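You operate a simulated robot arm through the tools that you are given. There is no shell and no other tool.

The job below is to be done with a simulated robot arm. You get a single attempt, and the scene is never put back.

Task
Put things in order on the breakfast bar. At the end: the blue hand whipper (marked "CREAM") stands where the teal tea flask stood; the green herb shaker (marked "HERBS") stands where the blue hand whipper stood; the orange juice bottle stands where the green herb shaker stood; the teal tea flask stands on top of the blue lint roller; whatever was shut is shut again. Leave all else as you found it, and nothing knocked over.

The check looks at the end state, three seconds after you hand in, the way a careful person would. Anything else that was tipped, shoved, dropped, spilled or broken makes it a failure.

Robot
A 6-joint arm with a two-finger gripper, fixed in place. Base frame: the origin is at the foot of the arm, x ahead of it, y to its left, z up; the work surface is at about z = 0. Lengths are in cm, angles in rad, forces in N, time in s.
With the tool pointing down near the work surface it reaches from about 24 to 62 cm from the base axis. Its first joint turns from -1.152 to 1.152 rad. Payload 1.37 kg.
The tool frame sits at the grasp point between the pads (the TCP): z along the fingers, y along the line on which they close. The tips reach 2.2 cm beyond it. The gripper opens to 9.2 cm. The gripper's body begins 6.5 cm behind the TCP.
Orientation is told as [roll, pitch, yaw] about the base's x, y, z axes, in that order, counted from this pose: with the fingers straight down and closing along the base's y, the tool's x points along the base's -x, its y along +y and its z along -z.

Tools
- The arm moves only by the tool drive_tool. Its argument "steps" is a list of rows, each an object of numbers (a shift or turn left out is 0, a gripper value left out holds the last): "x", "y", "z": the shift along the tool's x, y, z in cm; "wx", "wy", "wz": the turn, a rotation vector about the tool's x, y, z in rad. In form: [{"x": .., "y": .., "z": .., "wx": .., "wy": .., "wz": ..}, ...]. A call has 1 to 20 rows; each row is the pose to reach, as a shift and turn from the pose commanded when the call began, along the tool's axes at that moment. "claw" is the finger opening in cm, from 0 to 9.2, set as the call begins (left out, the last holds). Rows are played at 5 a second. More than 5 cm and 0.15 rad between two rows, or a gripper value outside its range, and nothing of the call is played. Where a pose cannot be reached the arm comes as near as it can. A force on the tool above 40 N (or 10 N above the force at the start of the call, whichever is more), or a blocked arm, ends the call early, and 0.2 s more pass. The fingers move at their own pace and stop on an object; they squeeze with about 23 N. The grip force told is the motor's: it shows also when the fingers shut on nothing. Time passes only in rows, and 0.2 s behind the last, so rows that repeat a pose let the fingers close. The reply holds the time, the measured pose of the TCP, the force on the tool along the base axes, the opening and the grip force, in the units named above and with some noise, with the torque about the TCP (base axes, N m) and any sound that the robot's microphone picked up.
- Cameras (640 x 400 px; columns grow to the right, rows downward): "scene" is fixed at [1.6, -41.38, 59.14]; the picture's right is [0.92, -0.40, 0.00], its down [-0.20, -0.46, -0.86] and it looks along [0.34, 0.79, -0.50] (base axes); focal length 316 px, centre (320, 200). "wrist" rides on the gripper at [7.1, 1.9, -10.2] in the tool frame; the picture's right is [-0.26, 0.97, 0.00], its down [-0.75, -0.20, -0.62] and it looks along [-0.60, -0.16, 0.78] (tool axes); focal length 280 px, centre (320, 200). There is no depth. A picture from a camera that has moved, and an enlarged one, comes with that camera's place and axes in the base frame and with its lens.
- snapshot(camera): a new picture of that camera. It takes no simulated time.
- close_up(camera, box): a new picture of the part [left, top, right, bottom] of that camera's present view, enlarged. It takes no simulated time.
- close_job(): hands the job in; it is judged then, once.

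Places have to be worked out from the pictures, the camera data and where the tool is seen. Open the gripper and draw the arm clear of the work before you hand the job in, unless the task says otherwise.

The tools are called after "Call:" as a command line: name --argument value ..., lists and objects as JSON in quotes. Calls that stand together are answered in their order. drive_tool: Moves the arm, as the interface text tells. Its arguments: {"type":"object","properties":{"steps":{"type":"array","items":{"type":"object","properties":{"x":{"type":"number"},"y":{"type":"number"},"z":{"type":"number"},"wx":{"type":"number"},"wy":{"type":"number"},"wz":{"type":"number"}}}},"claw":{"type":"number"}},"required":["steps"]} The other tools are called the same way: snapshot (camera) takes a picture; close_up (camera, box) takes an enlarged picture of a part of a camera's view; close_job () hands the job in.

At the start:

```text
time_s: 0.0
tool_pos: [30.94, 16.58, 34.79]
tool_rot: [0.003, -0.001, 0.0]
contact_force: [0.3, 0.7, 0.0]
torque: [-0.01, 0.02, -0.01]
width: 9.22
finger_force: 0.1
```

scene: 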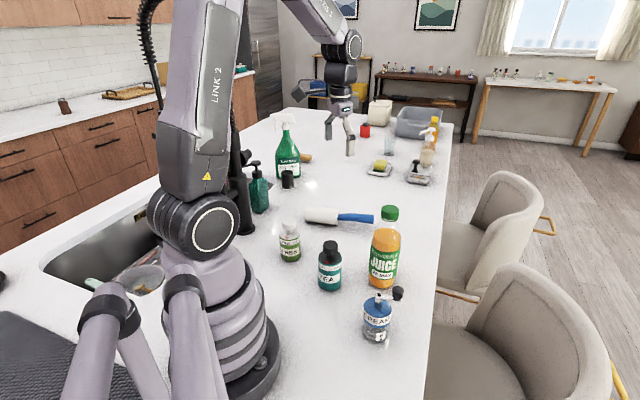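
wrist: 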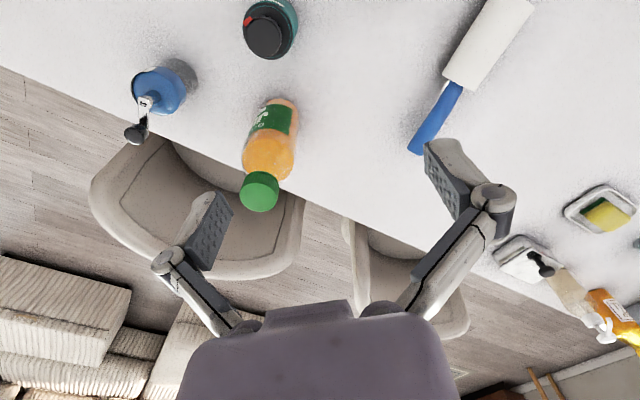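

I begin by looking closer at the working area to identify the objects and their places.

Call:
close_up --camera "scene" --box '[260, 180, 440, 350]'

Call:
close_up --camera "scene" --box '[230, 90, 450, 230]'

Call:
close_up --camera "wrist" --box '[100, 0, 560, 230]'

```text
2.35 times, centred on (350, 265) of scene
camera zoom: at [1.6, -41.38, 59.14], right [0.92, -0.4, 0.0], down [-0.2, -0.46, -0.86], along [0.34, 0.79, -0.5], focal length 744 px, centre (249, 47)
```

zoom: 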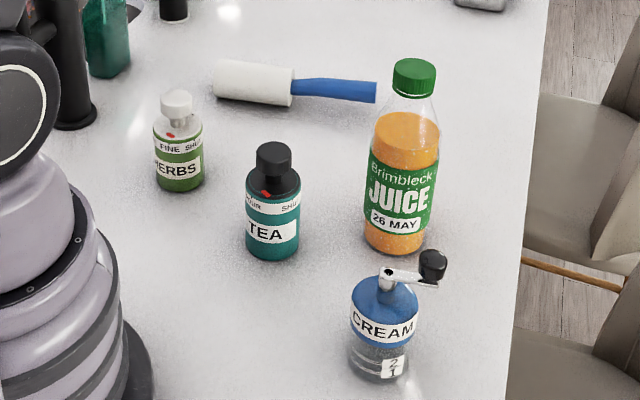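

```text
2.86 times, centred on (340, 160) of scene
camera zoom: at [1.6, -41.38, 59.14], right [0.92, -0.4, 0.0], down [-0.2, -0.46, -0.86], along [0.34, 0.79, -0.5], focal length 903 px, centre (263, 314)
```

zoom: 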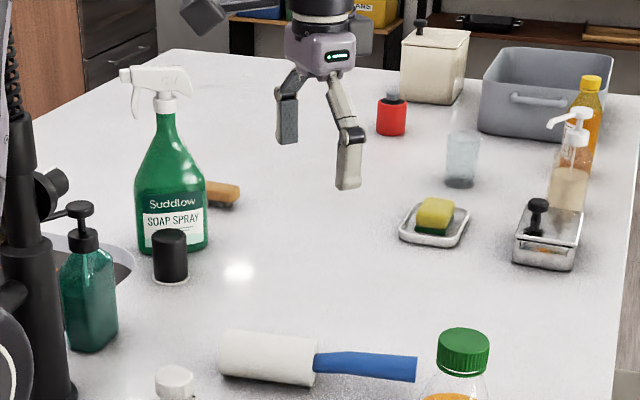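

```text
1.39 times, centred on (330, 115) of wrist
camera zoom: at [23.86, 18.44, 45.03], right [0.26, 0.97, 0.0], down [0.75, -0.21, 0.62], along [0.6, -0.16, -0.78], focal length 390 px, centre (306, 318)
```

zoom: 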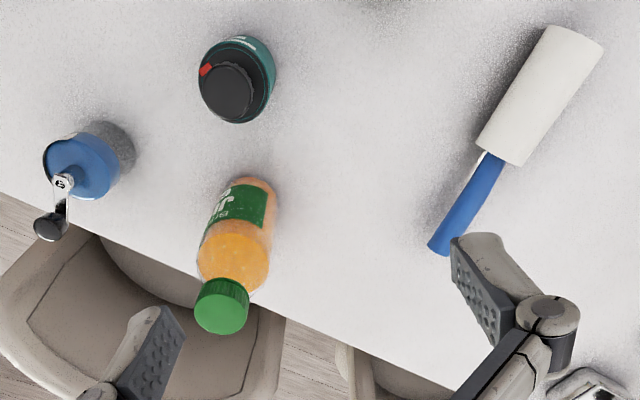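

The items sit roughly as follows: tea near (27, 12), herbs near (21, 26), juice near (40, 7), cream near (30, -6), and the lint roller's roll near (37, 39). I move the arm high above the counter toward the roller so the wrist camera can look at it.

Call:
drive_tool --steps '[{"y": 3}, {"y": 6}, {"y": 9, "z": 2}, {"y": 12, "z": 4}, {"y": 15, "z": 7}, {"y": 17, "z": 9}, {"y": 18, "z": 10}]'

Call:
snapshot --camera "wrist"

Call:
snapshot --camera "scene"

```text
time_s: 1.6
tool_pos: [30.85, 34.71, 24.65]
tool_rot: [0.003, 0.001, 0.0]
contact_force: [-0.1, -0.2, 0.7]
torque: [0.0, 0.01, -0.02]
width: 9.2
finger_force: 0.1
```

```text
taken
camera wrist: at [23.82, 36.57, 34.96], right [0.26, 0.97, 0.0], down [0.75, -0.21, 0.62], along [0.6, -0.16, -0.78], focal length 280 px, centre (320, 200)
```

wrist: 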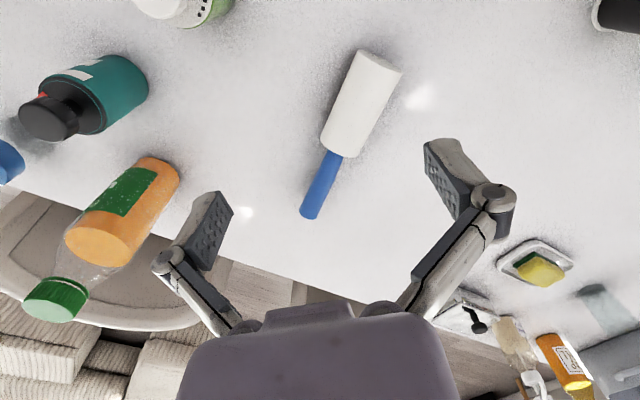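

```text
taken
```

scene: 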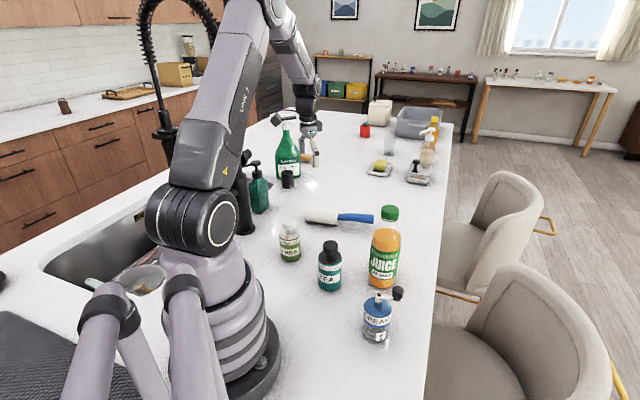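

The roller lies near where I estimated. I zoom in on it to judge its shape and diameter.

Call:
close_up --camera "wrist" --box '[280, 30, 440, 230]'

Call:
close_up --camera "scene" --box '[290, 190, 390, 240]'

Call:
close_up --camera "scene" --box '[265, 215, 355, 300]'

Call:
close_up --camera "scene" --box '[345, 270, 425, 350]'

```text
2.00 times, centred on (360, 130) of wrist
camera zoom: at [23.82, 36.57, 34.96], right [0.26, 0.97, 0.0], down [0.75, -0.21, 0.62], along [0.6, -0.16, -0.78], focal length 561 px, centre (240, 340)
```

zoom: 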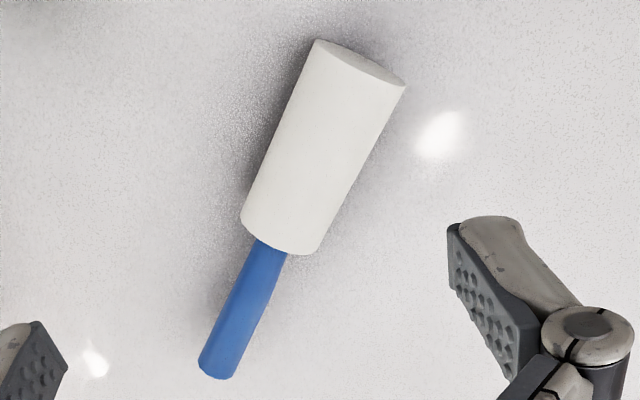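

```text
6.40 times, centred on (340, 215) of scene
camera zoom: at [1.6, -41.38, 59.14], right [0.92, -0.4, 0.0], down [-0.2, -0.46, -0.86], along [0.34, 0.79, -0.5], focal length 2023 px, centre (192, 104)
```

zoom: 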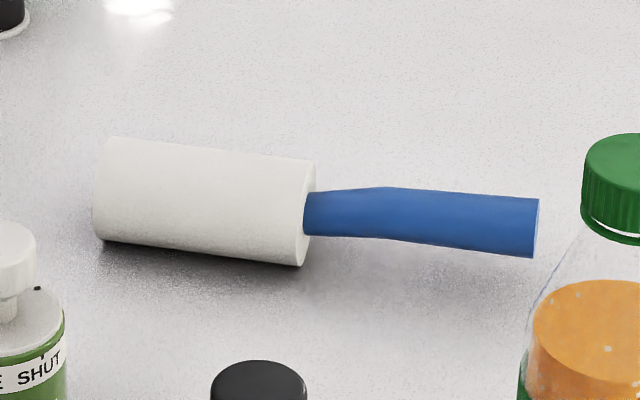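

```text
4.71 times, centred on (310, 258) of scene
camera zoom: at [1.6, -41.38, 59.14], right [0.92, -0.4, 0.0], down [-0.2, -0.46, -0.86], along [0.34, 0.79, -0.5], focal length 1488 px, centre (367, -71)
```

zoom: 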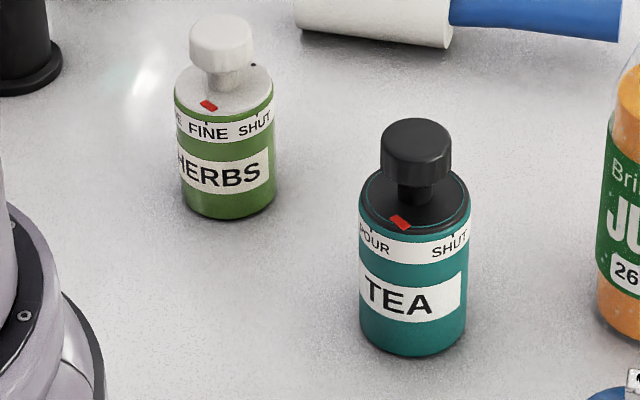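

```text
5.00 times, centred on (385, 310) of scene
camera zoom: at [1.6, -41.38, 59.14], right [0.92, -0.4, 0.0], down [-0.2, -0.46, -0.86], along [0.34, 0.79, -0.5], focal length 1581 px, centre (-5, -350)
```

zoom: 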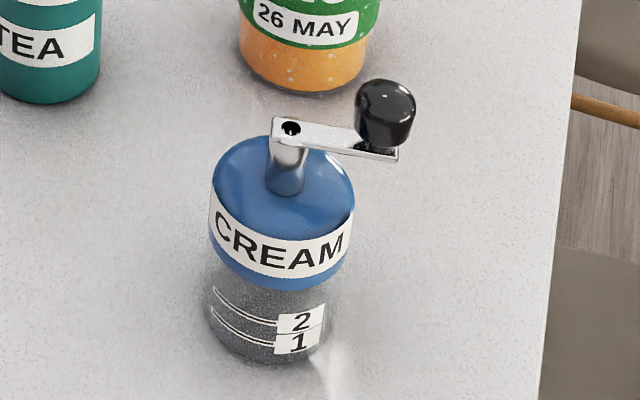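

The roll is a plain cylinder about 5.4 cm thick, with its axis at roughly -0.63 rad in the base frame and its centre near (36.7, 38.1). Both dials (herbs on FINE, tea near POUR) must stay untouched, so I will grip bodies only. Next I move above the tea flask, turning the tool so the fingers close across the direction I need for placing it on the roll.

Call:
drive_tool --steps '[{"y": -3, "wz": 0.09}, {"x": 0.5, "y": -6, "wz": 0.18}, {"x": 1, "y": -9, "wz": 0.27}, {"x": 1.5, "y": -12, "wz": 0.36}, {"x": 2, "y": -15, "wz": 0.45}, {"x": 2.5, "y": -18, "wz": 0.54}, {"x": 3, "y": -21, "z": 2, "wz": 0.627}, {"x": 3.5, "y": -22.7, "z": 4, "wz": 0.627}, {"x": 3.5, "y": -22.7, "z": 4.6, "wz": 0.627}]'

Call:
snapshot --camera "wrist"

Call:
snapshot --camera "scene"

```text
time_s: 3.6
tool_pos: [27.54, 11.93, 19.99]
tool_rot: [0.002, 0.001, -0.627]
contact_force: [-0.4, -0.2, 0.3]
torque: [0.01, 0.03, 0.01]
width: 9.21
finger_force: 0.1
```

```text
taken
camera wrist: at [22.82, 17.51, 30.34], right [0.78, 0.63, 0.0], down [0.49, -0.61, 0.62], along [0.39, -0.48, -0.78], focal length 280 px, centre (320, 200)
```

wrist: 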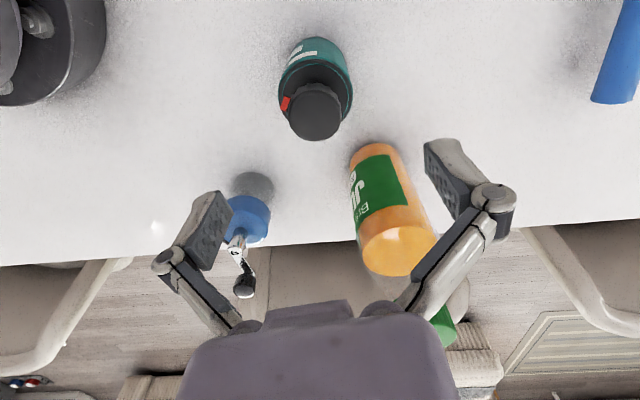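

```text
taken
```

scene: 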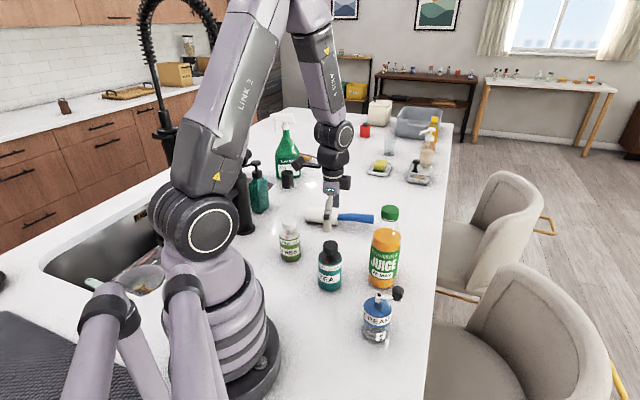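

The tea flask's cap is seen near (26.9, 12.1). I zoom in to centre the flask more precisely.

Call:
close_up --camera "wrist" --box '[240, 20, 400, 160]'

Call:
close_up --camera "scene" --box '[300, 180, 420, 300]'

```text
2.86 times, centred on (320, 90) of wrist
camera zoom: at [22.82, 17.51, 30.34], right [0.78, 0.63, 0.0], down [0.49, -0.61, 0.62], along [0.39, -0.48, -0.78], focal length 801 px, centre (320, 514)
```

zoom: 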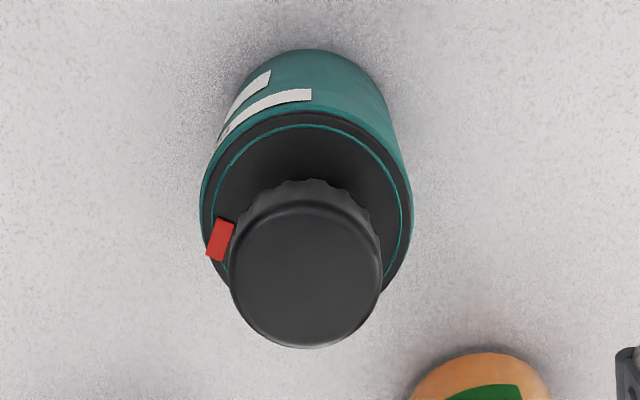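

```text
3.33 times, centred on (360, 240) of scene
camera zoom: at [1.6, -41.38, 59.14], right [0.92, -0.4, 0.0], down [-0.2, -0.46, -0.86], along [0.34, 0.79, -0.5], focal length 1054 px, centre (187, 67)
```

zoom: 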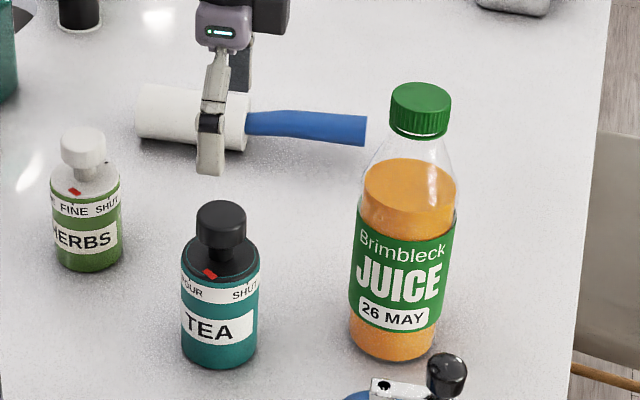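

The flask is centred near (27.0, 11.9), is about 5.7 cm wide, and its cap top is at about z = 12.8. I descend with open fingers to z ≈ 7.1 around the body, leaving the palm above the cap.

Call:
drive_tool --steps '[{"x": 0.4, "y": -0.29, "z": 1}, {"x": 0.4, "y": -0.29, "z": 3}, {"x": 0.4, "y": -0.29, "z": 5}, {"x": 0.4, "y": -0.29, "z": 7}, {"x": 0.4, "y": -0.29, "z": 9}, {"x": 0.4, "y": -0.29, "z": 10.5}, {"x": 0.4, "y": -0.29, "z": 11.8}, {"x": 0.4, "y": -0.29, "z": 12.6}, {"x": 0.4, "y": -0.29, "z": 12.9}]' --claw 9.2

Call:
snapshot --camera "wrist"

Call:
close_up --camera "scene" --box '[260, 180, 440, 350]'

```text
time_s: 5.6
tool_pos: [27.03, 12.0, 7.23]
tool_rot: [0.003, 0.002, -0.625]
contact_force: [-1.6, 0.8, 0.0]
torque: [-0.02, 0.02, -0.02]
width: 9.21
finger_force: 0.0
```

```text
taken
camera wrist: at [22.29, 17.67, 17.56], right [0.78, 0.63, 0.0], down [0.49, -0.61, 0.62], along [0.39, -0.48, -0.78], focal length 280 px, centre (320, 200)
```

wrist: 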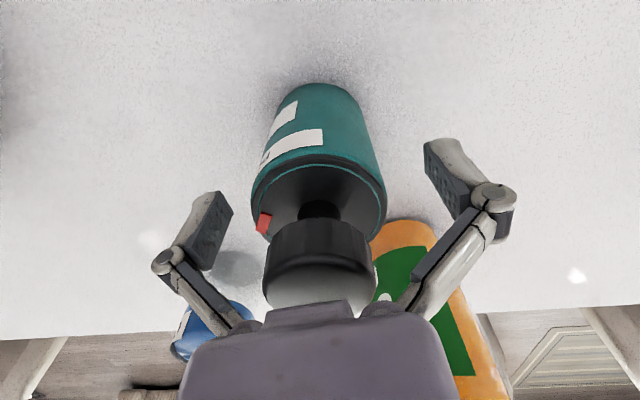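

```text
2.35 times, centred on (350, 265) of scene
camera zoom: at [1.6, -41.38, 59.14], right [0.92, -0.4, 0.0], down [-0.2, -0.46, -0.86], along [0.34, 0.79, -0.5], focal length 744 px, centre (249, 47)
```

zoom: 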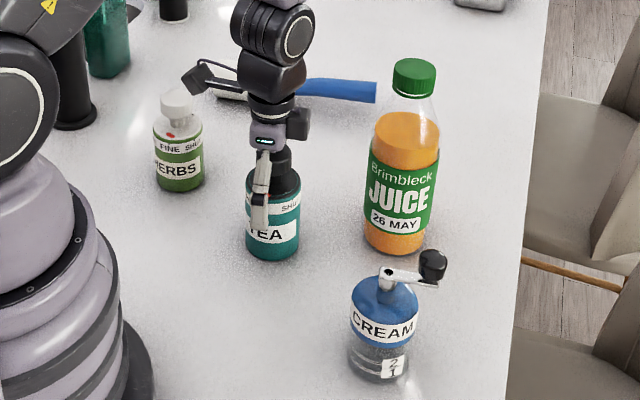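

The flask sits centred between the fingers with no contact. I close the fingers on the body, holding the pose.

Call:
drive_tool --steps '[{}, {}, {}, {}, {}, {}]' --claw 3.5

Call:
snapshot --camera "wrist"

```text
time_s: 7.0
tool_pos: [27.02, 11.95, 7.35]
tool_rot: [0.0, 0.0, -0.627]
contact_force: [-1.9, -0.7, 8.8]
torque: [-0.15, 0.17, 0.02]
width: 5.7
finger_force: 23.0
```

```text
taken
camera wrist: at [22.28, 17.67, 17.58], right [0.78, 0.63, 0.0], down [0.49, -0.61, 0.62], along [0.39, -0.48, -0.78], focal length 280 px, centre (320, 200)
```

wrist: 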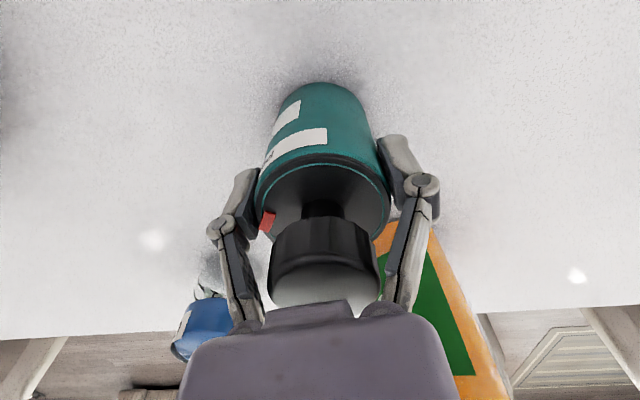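

The grip holds at 5.7 cm width with 23 N. I lift the flask straight up and check the load.

Call:
drive_tool --steps '[{"z": -0.6}, {"z": -1.5}, {"z": -3}, {"z": -5}, {"z": -7}, {"z": -9}, {"z": -11}, {"z": -11}]'

Call:
snapshot --camera "wrist"

Call:
snapshot --camera "scene"

```text
time_s: 8.8
tool_pos: [26.97, 11.96, 18.25]
tool_rot: [0.002, 0.002, -0.627]
contact_force: [-0.6, 0.5, -1.6]
torque: [-0.01, -0.02, 0.0]
width: 5.68
finger_force: 22.7
```

```text
taken
camera wrist: at [22.3, 17.6, 28.61], right [0.78, 0.63, 0.0], down [0.49, -0.61, 0.62], along [0.39, -0.48, -0.78], focal length 280 px, centre (320, 200)
```

wrist: 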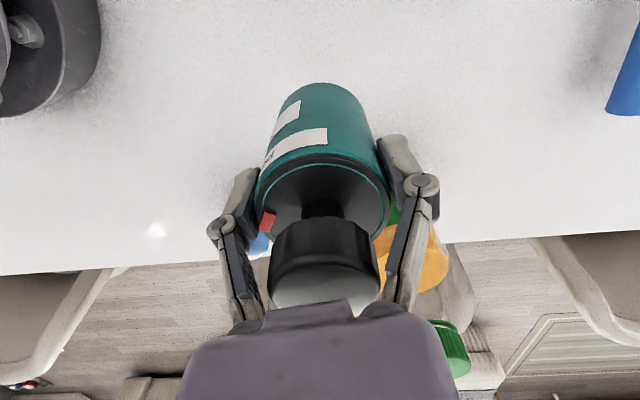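

```text
taken
```

scene: 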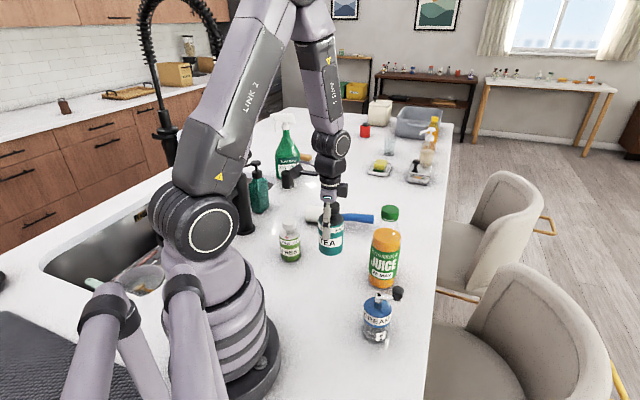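

The load is light, about 1.6 N, and the flask hangs level. I carry it at this height to above the roll's estimated centre.

Call:
drive_tool --steps '[{"x": 0.7, "y": 2.7}, {"x": 1.5, "y": 5.4}, {"x": 2.2, "y": 8}, {"x": 3, "y": 10.7}, {"x": 3.7, "y": 13.4}, {"x": 4.5, "y": 16.1}, {"x": 5.2, "y": 18.8}, {"x": 6, "y": 21.5}, {"x": 6.8, "y": 24.2}, {"x": 7.46, "y": 26.8}, {"x": 7.46, "y": 26.8}]'

Call:
snapshot --camera "wrist"

Call:
close_up --camera "scene" --box '[270, 120, 410, 260]'

```text
time_s: 11.2
tool_pos: [36.73, 38.24, 18.27]
tool_rot: [0.002, 0.003, -0.628]
contact_force: [0.5, 0.2, -2.4]
torque: [-0.01, 0.0, -0.01]
width: 5.69
finger_force: 23.0
```

```text
taken
camera wrist: at [32.1, 43.85, 28.51], right [0.78, 0.63, 0.0], down [0.49, -0.61, 0.62], along [0.39, -0.48, -0.78], focal length 280 px, centre (320, 200)
```

wrist: 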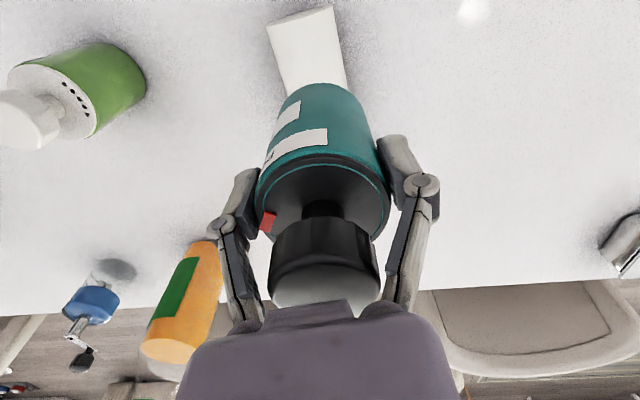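

```text
2.86 times, centred on (340, 190) of scene
camera zoom: at [1.6, -41.38, 59.14], right [0.92, -0.4, 0.0], down [-0.2, -0.46, -0.86], along [0.34, 0.79, -0.5], focal length 903 px, centre (263, 229)
```

zoom: 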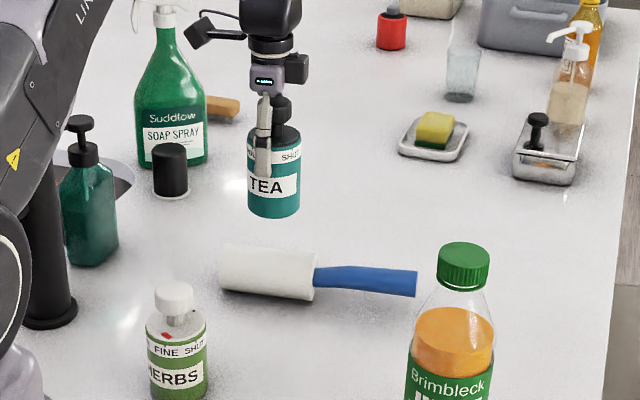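

I zoom in on the roll end in the wrist view and on the roll in the scene view, to fix its centre line and top height.

Call:
close_up --camera "wrist" --box '[240, 0, 400, 110]'

Call:
close_up --camera "scene" --box '[300, 190, 390, 240]'

```text
3.64 times, centred on (320, 55) of wrist
camera zoom: at [32.1, 43.85, 28.51], right [0.78, 0.63, 0.0], down [0.49, -0.61, 0.62], along [0.39, -0.48, -0.78], focal length 1020 px, centre (320, 727)
```

zoom: 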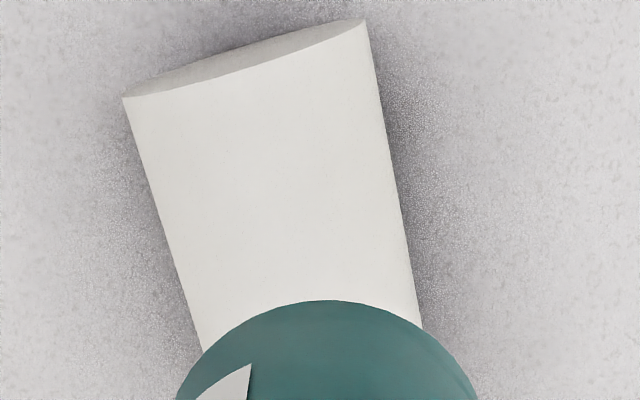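

```text
7.11 times, centred on (345, 215) of scene
camera zoom: at [1.6, -41.38, 59.14], right [0.92, -0.4, 0.0], down [-0.2, -0.46, -0.86], along [0.34, 0.79, -0.5], focal length 2248 px, centre (142, 93)
```

zoom: 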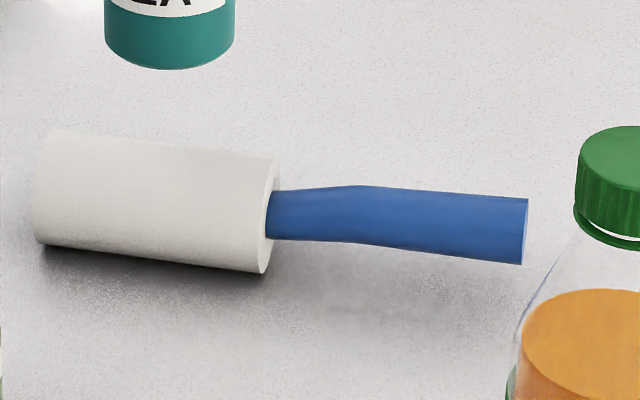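

Working from the silhouette edges, the roll's radius is about 2.67 cm (top at z ≈ 5.3). Its axis runs about 0.5 cm to the -y side of the tool axis, and along the roll I am at mid-length. I shift sideways by 0.5 cm and lower to just above contact.

Call:
drive_tool --steps '[{"y": -0.25, "z": 0.8}, {"y": -0.5, "z": 2}, {"y": -0.5, "z": 3.4}, {"y": -0.5, "z": 4.4}, {"y": -0.5, "z": 4.8}, {"y": -0.5, "z": 4.8}]'

Call:
close_up --camera "wrist" --box '[220, 0, 420, 130]'

Call:
close_up --camera "scene" --box '[290, 140, 390, 240]'

```text
time_s: 12.6
tool_pos: [36.39, 37.59, 13.56]
tool_rot: [0.002, 0.0, -0.625]
contact_force: [0.3, -0.5, -1.8]
torque: [0.0, 0.01, 0.01]
width: 5.67
finger_force: 23.2
```

```text
3.08 times, centred on (320, 65) of wrist
camera zoom: at [31.71, 43.25, 23.84], right [0.78, 0.63, 0.0], down [0.49, -0.61, 0.62], along [0.39, -0.48, -0.78], focal length 863 px, centre (320, 615)
```

zoom: 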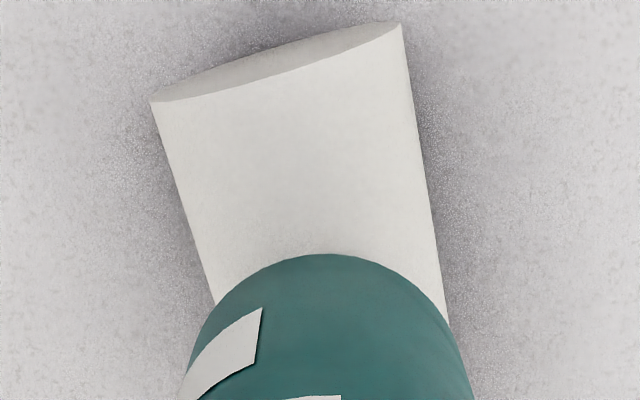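

```text
4.00 times, centred on (340, 190) of scene
camera zoom: at [1.6, -41.38, 59.14], right [0.92, -0.4, 0.0], down [-0.2, -0.46, -0.86], along [0.34, 0.79, -0.5], focal length 1265 px, centre (240, 240)
```

zoom: 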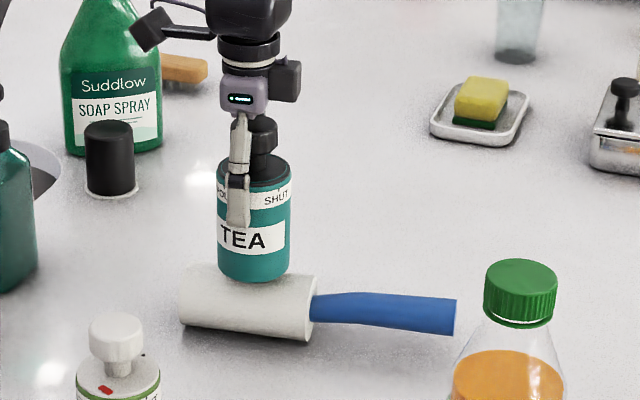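

The silhouettes now put the roll's axis about 0.2 cm to the +y side of the tool axis. I shift back by 0.2 and lower slowly until I feel the roll.

Call:
drive_tool --steps '[{"y": 0.2, "z": 0.2}, {"y": 0.2, "z": 0.4}, {"y": 0.2, "z": 0.6}, {"y": 0.2, "z": 0.75}, {"y": 0.2, "z": 0.75}]'

```text
time_s: 13.8
tool_pos: [36.66, 37.82, 12.78]
tool_rot: [0.003, 0.0, -0.626]
contact_force: [0.4, 0.3, -1.4]
torque: [0.03, 0.0, -0.02]
width: 5.68
finger_force: 22.9
```

No contact yet at z ≈ 12.8. I continue down in 1 mm steps.

Call:
drive_tool --steps '[{"z": 0.1}, {"z": 0.2}, {"z": 0.2}, {"z": 0.2}]'

```text
time_s: 14.8
tool_pos: [36.56, 37.77, 12.82]
tool_rot: [0.004, 0.002, -0.628]
contact_force: [-0.2, -3.6, 16.9]
torque: [-0.15, -0.06, 0.02]
width: 5.71
finger_force: 22.9
```

Contact is made at TCP z ≈ 12.8, which matches a roll top of about 5.4. I ease up slightly so that only a light force remains, and read it again.

Call:
drive_tool --steps '[{"z": -0.08}, {"z": -0.08}, {"z": -0.08}]'

Call:
close_up --camera "scene" --box '[290, 140, 390, 240]'

Call:
close_up --camera "wrist" --box '[220, 0, 420, 130]'

```text
time_s: 15.6
tool_pos: [36.55, 37.79, 12.72]
tool_rot: [0.005, 0.002, -0.626]
contact_force: [-0.4, 1.7, 14.2]
torque: [0.16, -0.06, 0.01]
width: 5.71
finger_force: 22.8
```

```text
4.00 times, centred on (340, 190) of scene
camera zoom: at [1.59, -41.39, 59.13], right [0.92, -0.4, 0.0], down [-0.2, -0.46, -0.86], along [0.34, 0.79, -0.5], focal length 1265 px, centre (240, 240)
```

zoom: 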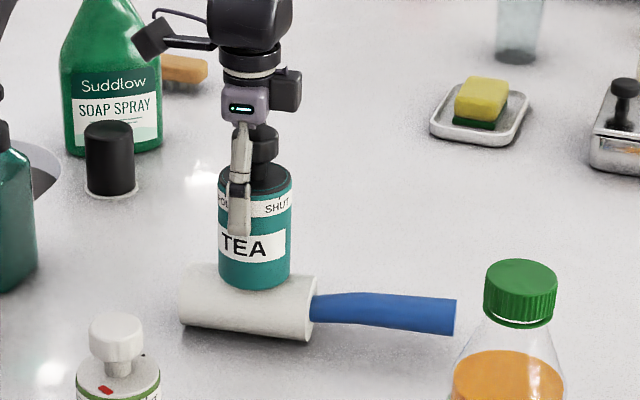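

```text
3.08 times, centred on (320, 65) of wrist
camera zoom: at [31.88, 43.47, 22.95], right [0.78, 0.63, 0.0], down [0.49, -0.61, 0.62], along [0.39, -0.48, -0.78], focal length 863 px, centre (320, 615)
```

zoom: 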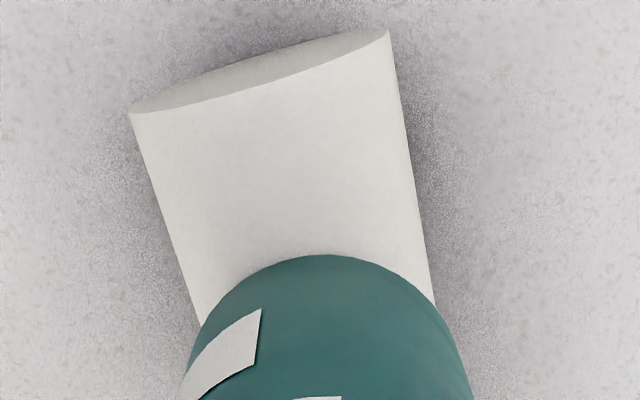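

By the silhouettes the flask is centred over the roll's axis within about 1 mm. I ease off the remaining press force a little more.

Call:
drive_tool --steps '[{"z": -0.05}, {"z": -0.1}, {"z": -0.1}, {"z": -0.1}, {"z": -0.1}]'

```text
time_s: 16.8
tool_pos: [36.54, 37.64, 12.66]
tool_rot: [0.0, 0.002, -0.627]
contact_force: [0.3, -0.7, 0.5]
torque: [0.06, -0.05, 0.03]
width: 5.68
finger_force: 22.8
```

The load is now carried by the roll, with almost no net force. I open the fingers only about 2 mm per side, so they guard the flask while I see whether it stands by itself.

Call:
drive_tool --steps '[{}, {}, {}, {}, {}, {}]' --claw 6.1

Call:
snapshot --camera "wrist"

Call:
close_up --camera "scene" --box '[290, 140, 390, 240]'

```text
time_s: 18.2
tool_pos: [36.44, 37.9, 12.73]
tool_rot: [0.001, 0.003, -0.626]
contact_force: [-0.1, 0.0, 0.7]
torque: [-0.01, 0.02, 0.0]
width: 6.08
finger_force: 0.1
```

```text
taken
camera wrist: at [31.85, 43.42, 23.02], right [0.78, 0.63, 0.0], down [0.49, -0.61, 0.62], along [0.39, -0.48, -0.78], focal length 280 px, centre (320, 200)
```

wrist: 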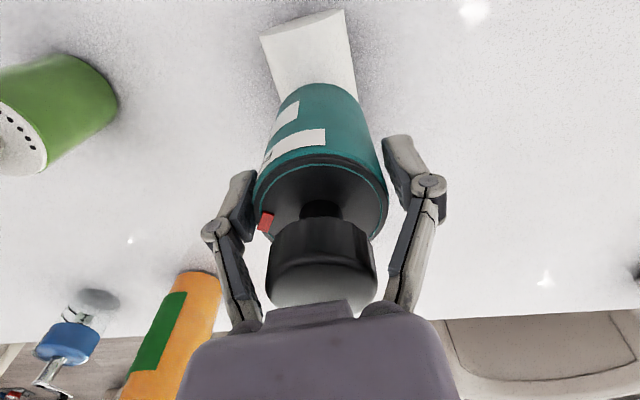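

```text
4.00 times, centred on (340, 190) of scene
camera zoom: at [1.6, -41.38, 59.14], right [0.92, -0.4, 0.0], down [-0.2, -0.46, -0.86], along [0.34, 0.79, -0.5], focal length 1265 px, centre (240, 240)
```

zoom: 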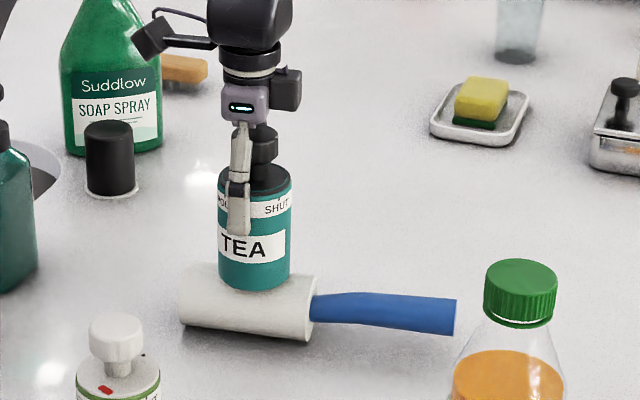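

The fingers are open by about 2 mm per side. I zoom in to see whether the flask leans against a finger.

Call:
close_up --camera "wrist" --box '[190, 70, 450, 320]'

Call:
drive_tool --steps '[{}, {}, {}, {}, {}, {}, {}, {}, {}, {}]'

Call:
close_up --camera "wrist" --box '[190, 70, 450, 320]'

```text
1.60 times, centred on (320, 195) of wrist
camera zoom: at [31.85, 43.42, 23.02], right [0.78, 0.63, 0.0], down [0.49, -0.61, 0.62], along [0.39, -0.48, -0.78], focal length 449 px, centre (320, 208)
```

zoom: 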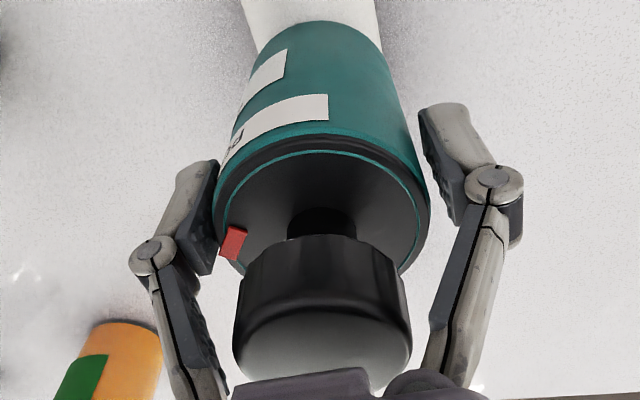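

```text
time_s: 20.4
tool_pos: [36.48, 37.87, 12.76]
tool_rot: [0.0, 0.002, -0.628]
contact_force: [-0.2, -0.1, -0.9]
torque: [0.02, -0.01, -0.01]
width: 6.11
finger_force: 0.1
```

```text
1.60 times, centred on (320, 195) of wrist
camera zoom: at [31.85, 43.42, 23.02], right [0.78, 0.63, 0.0], down [0.49, -0.61, 0.62], along [0.39, -0.48, -0.78], focal length 449 px, centre (320, 208)
```

zoom: 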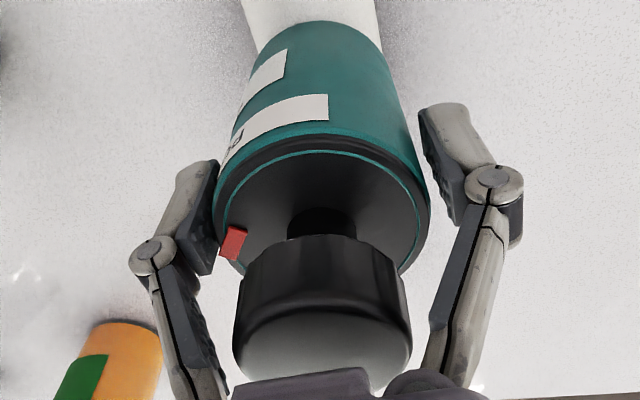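

The flask has not moved in two seconds, but it may be resting lightly on the left finger. I open a further 2-3 mm per side to see whether it follows the finger or stays.

Call:
drive_tool --steps '[{}, {}, {}, {}]' --claw 6.5

Call:
close_up --camera "wrist" --box '[190, 70, 450, 320]'

```text
time_s: 21.4
tool_pos: [36.58, 37.89, 12.82]
tool_rot: [0.001, 0.003, -0.626]
contact_force: [-0.4, -0.3, -0.9]
torque: [0.0, -0.01, -0.03]
width: 6.53
finger_force: 0.0
```

```text
1.60 times, centred on (320, 195) of wrist
camera zoom: at [31.85, 43.42, 23.02], right [0.78, 0.63, 0.0], down [0.49, -0.61, 0.62], along [0.39, -0.48, -0.78], focal length 449 px, centre (320, 208)
```

zoom: 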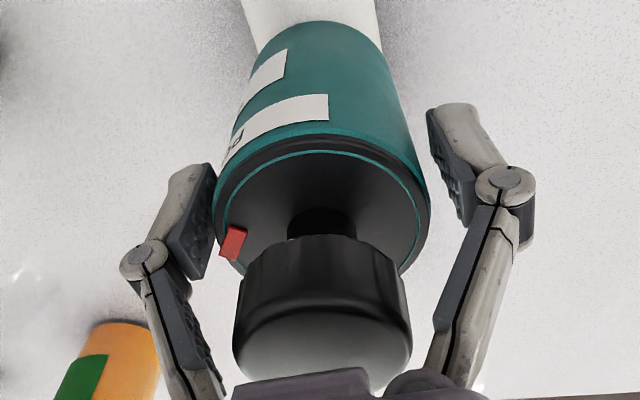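

The flask did not follow the finger: it stands by itself. I open further and keep watching before retreating.

Call:
drive_tool --steps '[{}, {}, {}, {}, {}, {}, {}, {}, {}, {}]' --claw 7.4

Call:
close_up --camera "wrist" --box '[190, 70, 450, 320]'

Call:
close_up --camera "scene" --box '[290, 140, 390, 240]'

```text
time_s: 23.6
tool_pos: [36.55, 37.85, 12.85]
tool_rot: [0.002, 0.0, -0.623]
contact_force: [0.4, -0.8, 0.3]
torque: [-0.03, 0.0, -0.01]
width: 7.39
finger_force: 0.0
```

```text
1.60 times, centred on (320, 195) of wrist
camera zoom: at [31.85, 43.42, 23.02], right [0.78, 0.63, 0.0], down [0.49, -0.61, 0.62], along [0.39, -0.48, -0.78], focal length 449 px, centre (320, 208)
```

zoom: 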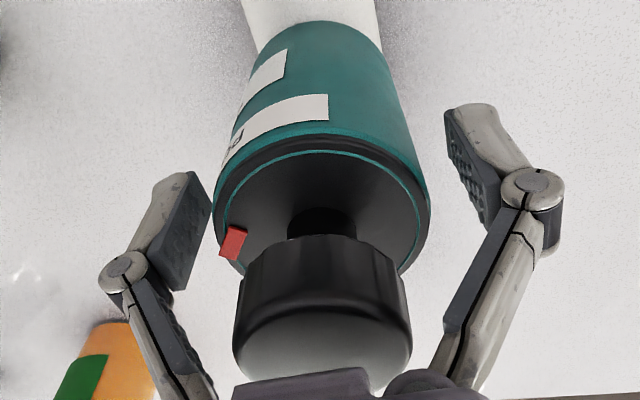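

```text
4.00 times, centred on (340, 190) of scene
camera zoom: at [1.6, -41.38, 59.14], right [0.92, -0.4, 0.0], down [-0.2, -0.46, -0.86], along [0.34, 0.79, -0.5], focal length 1265 px, centre (240, 240)
```

zoom: 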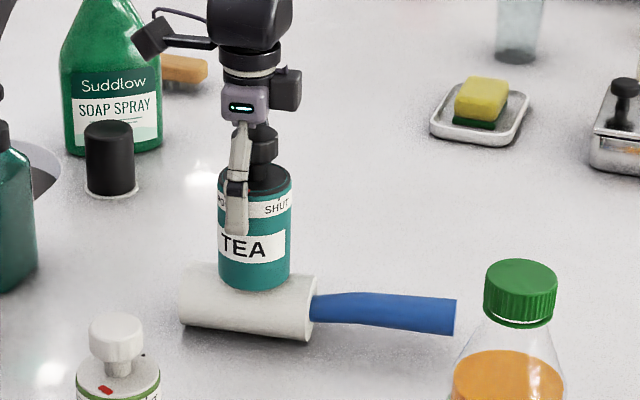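

The flask stands still on the roll, and the roller hasn't moved. I open fully and raise straight up, clear of it.

Call:
drive_tool --steps '[{}, {}, {"z": -1}, {"z": -3}, {"z": -6}, {"z": -9}, {"z": -12}, {"z": -15}, {"z": -16}]' --claw 9.2

Call:
snapshot --camera "wrist"

Call:
close_up --camera "scene" --box '[260, 120, 420, 260]'

```text
time_s: 25.6
tool_pos: [36.54, 37.95, 28.64]
tool_rot: [0.002, 0.002, -0.626]
contact_force: [-0.8, 0.1, 0.3]
torque: [0.0, -0.02, -0.04]
width: 9.19
finger_force: 0.0
```

```text
taken
camera wrist: at [31.81, 43.53, 39.06], right [0.78, 0.63, 0.0], down [0.49, -0.61, 0.62], along [0.39, -0.48, -0.78], focal length 280 px, centre (320, 200)
```

wrist: 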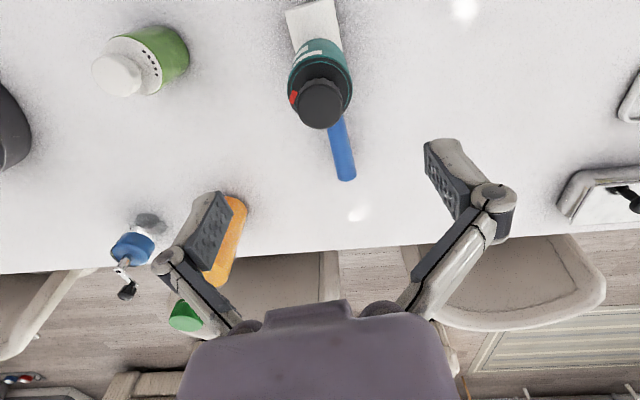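

```text
2.86 times, centred on (340, 190) of scene
camera zoom: at [1.6, -41.38, 59.14], right [0.92, -0.4, 0.0], down [-0.2, -0.46, -0.86], along [0.34, 0.79, -0.5], focal length 903 px, centre (263, 229)
```

zoom: 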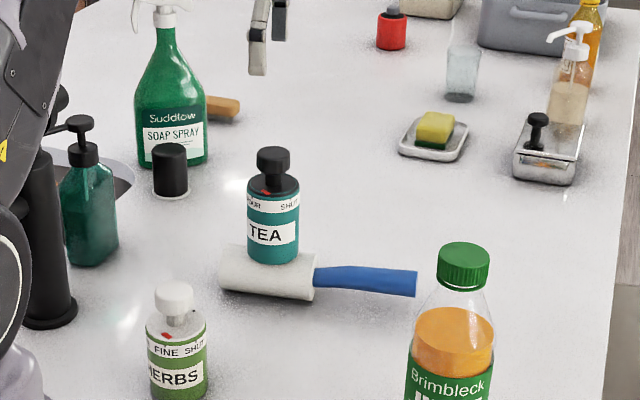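

The flask stands upright on the roller, undisturbed. Now I travel high over to the blue whipper, turning the tool to yaw -0.33 so that the fingers close across its crank direction.

Call:
drive_tool --steps '[{"x": -1, "y": -2, "wz": -0.03}, {"x": -3.3, "y": -6.1, "wz": -0.06}, {"x": -5.5, "y": -10.3, "wz": -0.09}, {"x": -7.6, "y": -14.4, "wz": -0.12}, {"x": -9.7, "y": -18.5, "wz": -0.15}, {"x": -11.8, "y": -22.6, "wz": -0.18}, {"x": -14, "y": -26.8, "wz": -0.21}, {"x": -16.1, "y": -31, "wz": -0.24}, {"x": -18.2, "y": -35.1, "wz": -0.27}, {"x": -20.3, "y": -39.1, "wz": -0.297}, {"x": -20.3, "y": -39.1, "z": 3, "wz": -0.297}, {"x": -20.3, "y": -39.1, "z": 6, "wz": -0.297}, {"x": -20.3, "y": -39.1, "z": 6, "wz": -0.297}]'

Call:
snapshot --camera "wrist"

Call:
snapshot --camera "scene"

```text
time_s: 28.4
tool_pos: [29.96, -6.02, 22.63]
tool_rot: [0.004, 0.0, -0.33]
contact_force: [0.1, 0.0, -0.7]
torque: [0.02, 0.0, -0.01]
width: 9.2
finger_force: 0.0
```

```text
taken
camera wrist: at [23.77, -2.04, 32.83], right [0.56, 0.83, 0.0], down [0.65, -0.44, 0.62], along [0.52, -0.35, -0.78], focal length 280 px, centre (320, 200)
```

wrist: 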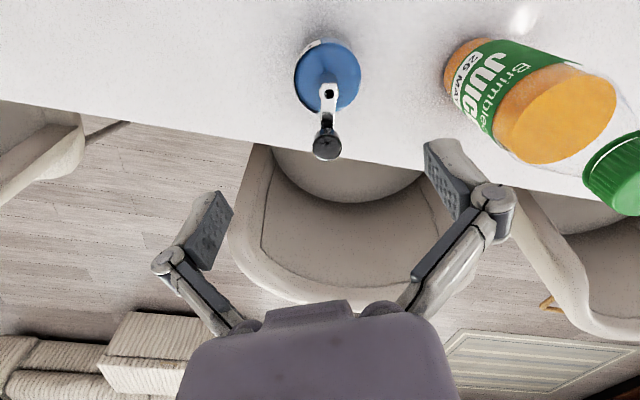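

```text
taken
```

scene: 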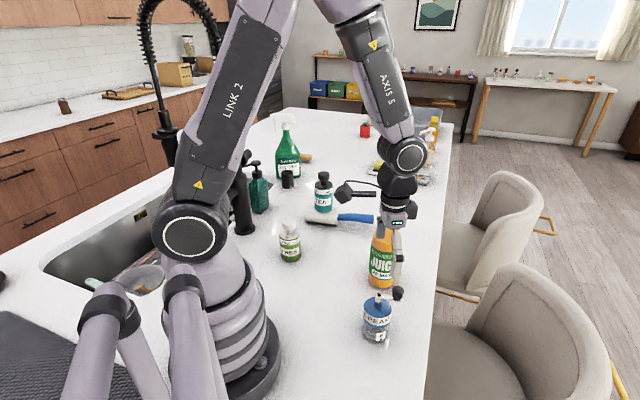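

I zoom in on the whipper from above to locate its axis and the crank.

Call:
close_up --camera "wrist" --box '[260, 20, 400, 170]'

Call:
close_up --camera "scene" --box '[335, 265, 425, 350]'

```text
2.67 times, centred on (330, 95) of wrist
camera zoom: at [23.77, -2.04, 32.83], right [0.56, 0.83, 0.0], down [0.65, -0.44, 0.62], along [0.52, -0.35, -0.78], focal length 748 px, centre (293, 480)
```

zoom: 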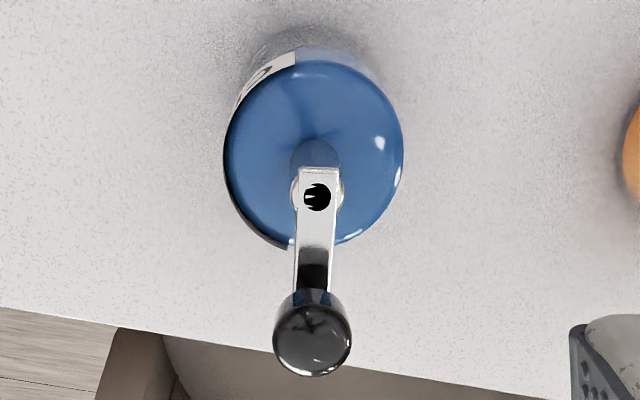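

```text
4.71 times, centred on (380, 308) of scene
camera zoom: at [1.6, -41.38, 59.14], right [0.92, -0.4, 0.0], down [-0.2, -0.46, -0.86], along [0.34, 0.79, -0.5], focal length 1488 px, centre (38, -306)
```

zoom: 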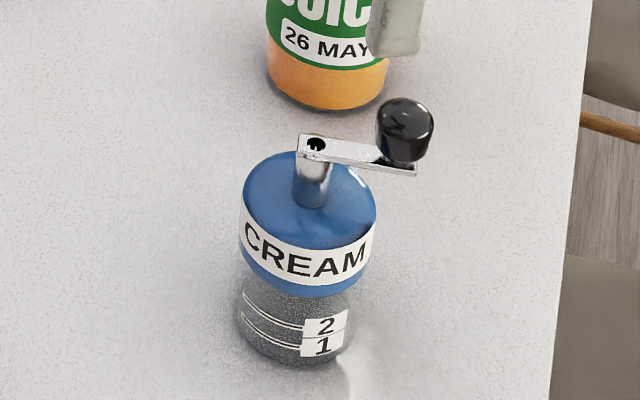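

The whipper's axis is near (29.9, -5.35). The crank hub top is at z ≈ 11.5, and the knob (top z ≈ 13.9) points along about -0.6 rad. A box on the gripper's far side could touch the knob, so I take a close look at the gripper's shape before descending.

Call:
close_up --camera "scene" --box '[330, 130, 440, 310]'

Call:
close_up --camera "scene" --box '[330, 170, 430, 250]'

```text
2.22 times, centred on (385, 220) of scene
camera zoom: at [1.6, -41.38, 59.14], right [0.92, -0.4, 0.0], down [-0.2, -0.46, -0.86], along [0.34, 0.79, -0.5], focal length 703 px, centre (176, 156)
```

zoom: 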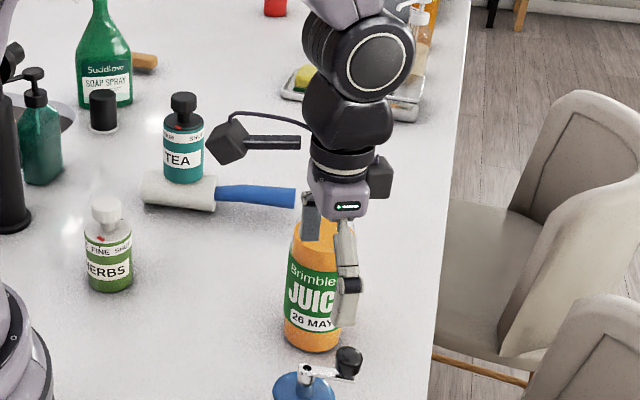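

```text
5.00 times, centred on (380, 210) of scene
camera zoom: at [1.6, -41.38, 59.14], right [0.92, -0.4, 0.0], down [-0.2, -0.46, -0.86], along [0.34, 0.79, -0.5], focal length 1581 px, centre (20, 150)
```

zoom: 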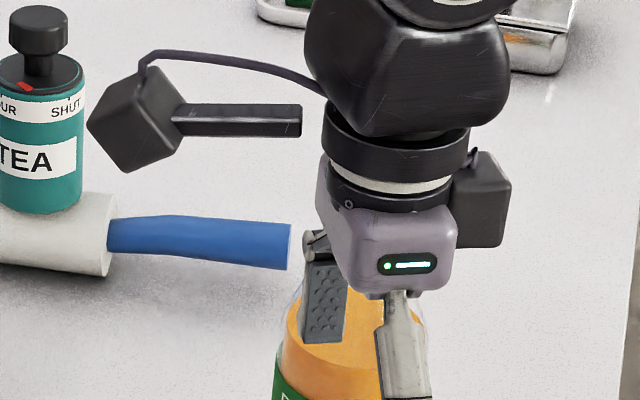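

The side box starts roughly 7.2 cm behind the TCP, right where the knob would be. I will therefore turn to yaw -0.62 and tilt the tool slightly so the palm leans away from the knob. First I centre over the whipper at a safe height and turn.

Call:
drive_tool --steps '[{"x": 0.1, "y": 0.2, "z": 1, "wz": 0.1}, {"x": 0.3, "y": 0.6, "z": 2, "wz": 0.2}, {"x": 0.3, "y": 0.62, "z": 3, "wz": 0.29}, {"x": 0.3, "y": 0.62, "z": 4, "wz": 0.29}, {"x": 0.3, "y": 0.62, "z": 4, "wz": 0.29}]'

Call:
drive_tool --steps '[{"wy": -0.1}, {"wy": -0.2}, {"wy": -0.25}, {"wy": -0.25}]'

Call:
snapshot --camera "wrist"

Call:
close_up --camera "scene" --box '[320, 170, 430, 350]'

```text
time_s: 29.6
tool_pos: [30.05, -5.22, 18.46]
tool_rot: [0.002, 0.002, -0.62]
contact_force: [0.0, 0.1, 0.8]
torque: [0.03, 0.0, 0.0]
width: 9.2
finger_force: 0.1
```

```text
time_s: 30.6
tool_pos: [29.66, -5.61, 18.48]
tool_rot: [-0.027, -0.207, -0.619]
contact_force: [-0.1, -0.1, 0.1]
torque: [-0.02, 0.01, 0.06]
width: 9.19
finger_force: 0.2
out of reach, approached as far as the arm can: row 2, 3, 4
```

```text
taken
camera wrist: at [23.56, 1.36, 27.09], right [0.77, 0.63, 0.03], down [0.39, -0.51, 0.77], along [0.5, -0.59, -0.64], focal length 280 px, centre (320, 200)
```

wrist: 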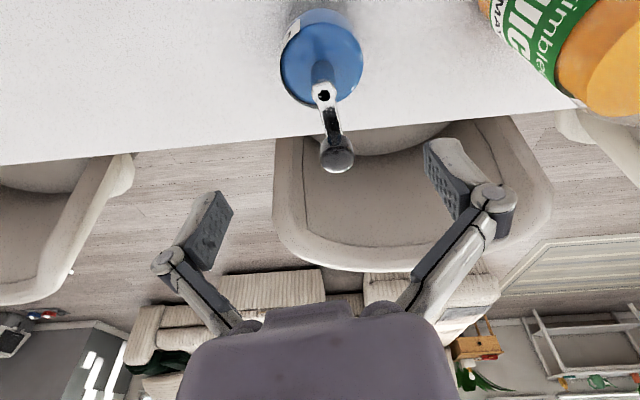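

```text
2.22 times, centred on (375, 260) of scene
camera zoom: at [1.6, -41.38, 59.14], right [0.92, -0.4, 0.0], down [-0.2, -0.46, -0.86], along [0.34, 0.79, -0.5], focal length 703 px, centre (198, 67)
```

zoom: 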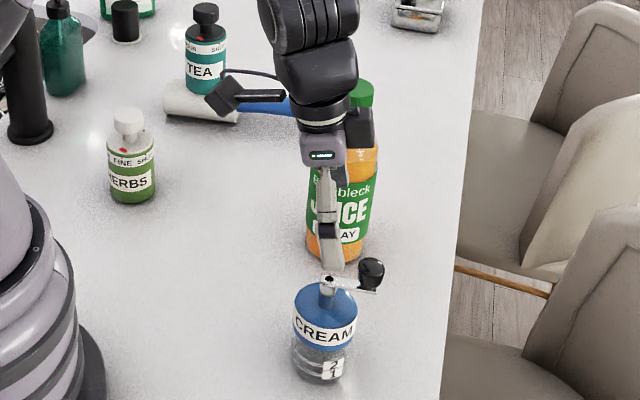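

The tilt runs into the arm's limit, so I drop it. Without tilt, a grasp at TCP z ≈ 7.9 still holds about 2 cm of the blue wall and keeps the gripper's box above the knob. I turn back to vertical and check the pose.

Call:
drive_tool --steps '[{"wy": 0.1}, {"wy": 0.2}, {"wy": 0.25}, {"wy": 0.25}]'

Call:
snapshot --camera "wrist"

```text
time_s: 31.6
tool_pos: [29.65, -5.66, 18.56]
tool_rot: [0.001, 0.003, -0.62]
contact_force: [0.6, -0.1, 0.0]
torque: [0.04, -0.02, -0.03]
width: 9.21
finger_force: 0.1
out of reach, approached as far as the arm can: row 2
```

```text
taken
camera wrist: at [24.95, -0.12, 28.81], right [0.77, 0.63, 0.0], down [0.49, -0.61, 0.62], along [0.39, -0.48, -0.78], focal length 280 px, centre (320, 200)
```

wrist: 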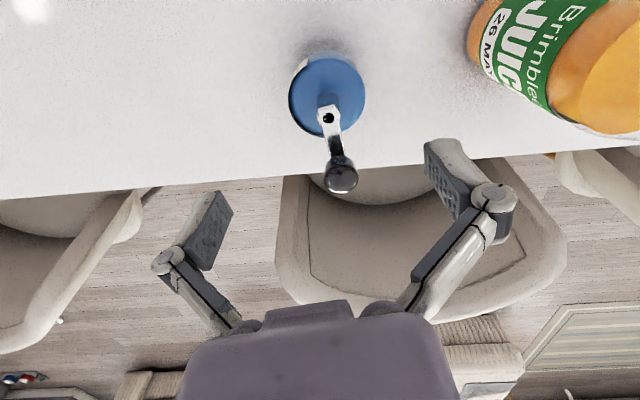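

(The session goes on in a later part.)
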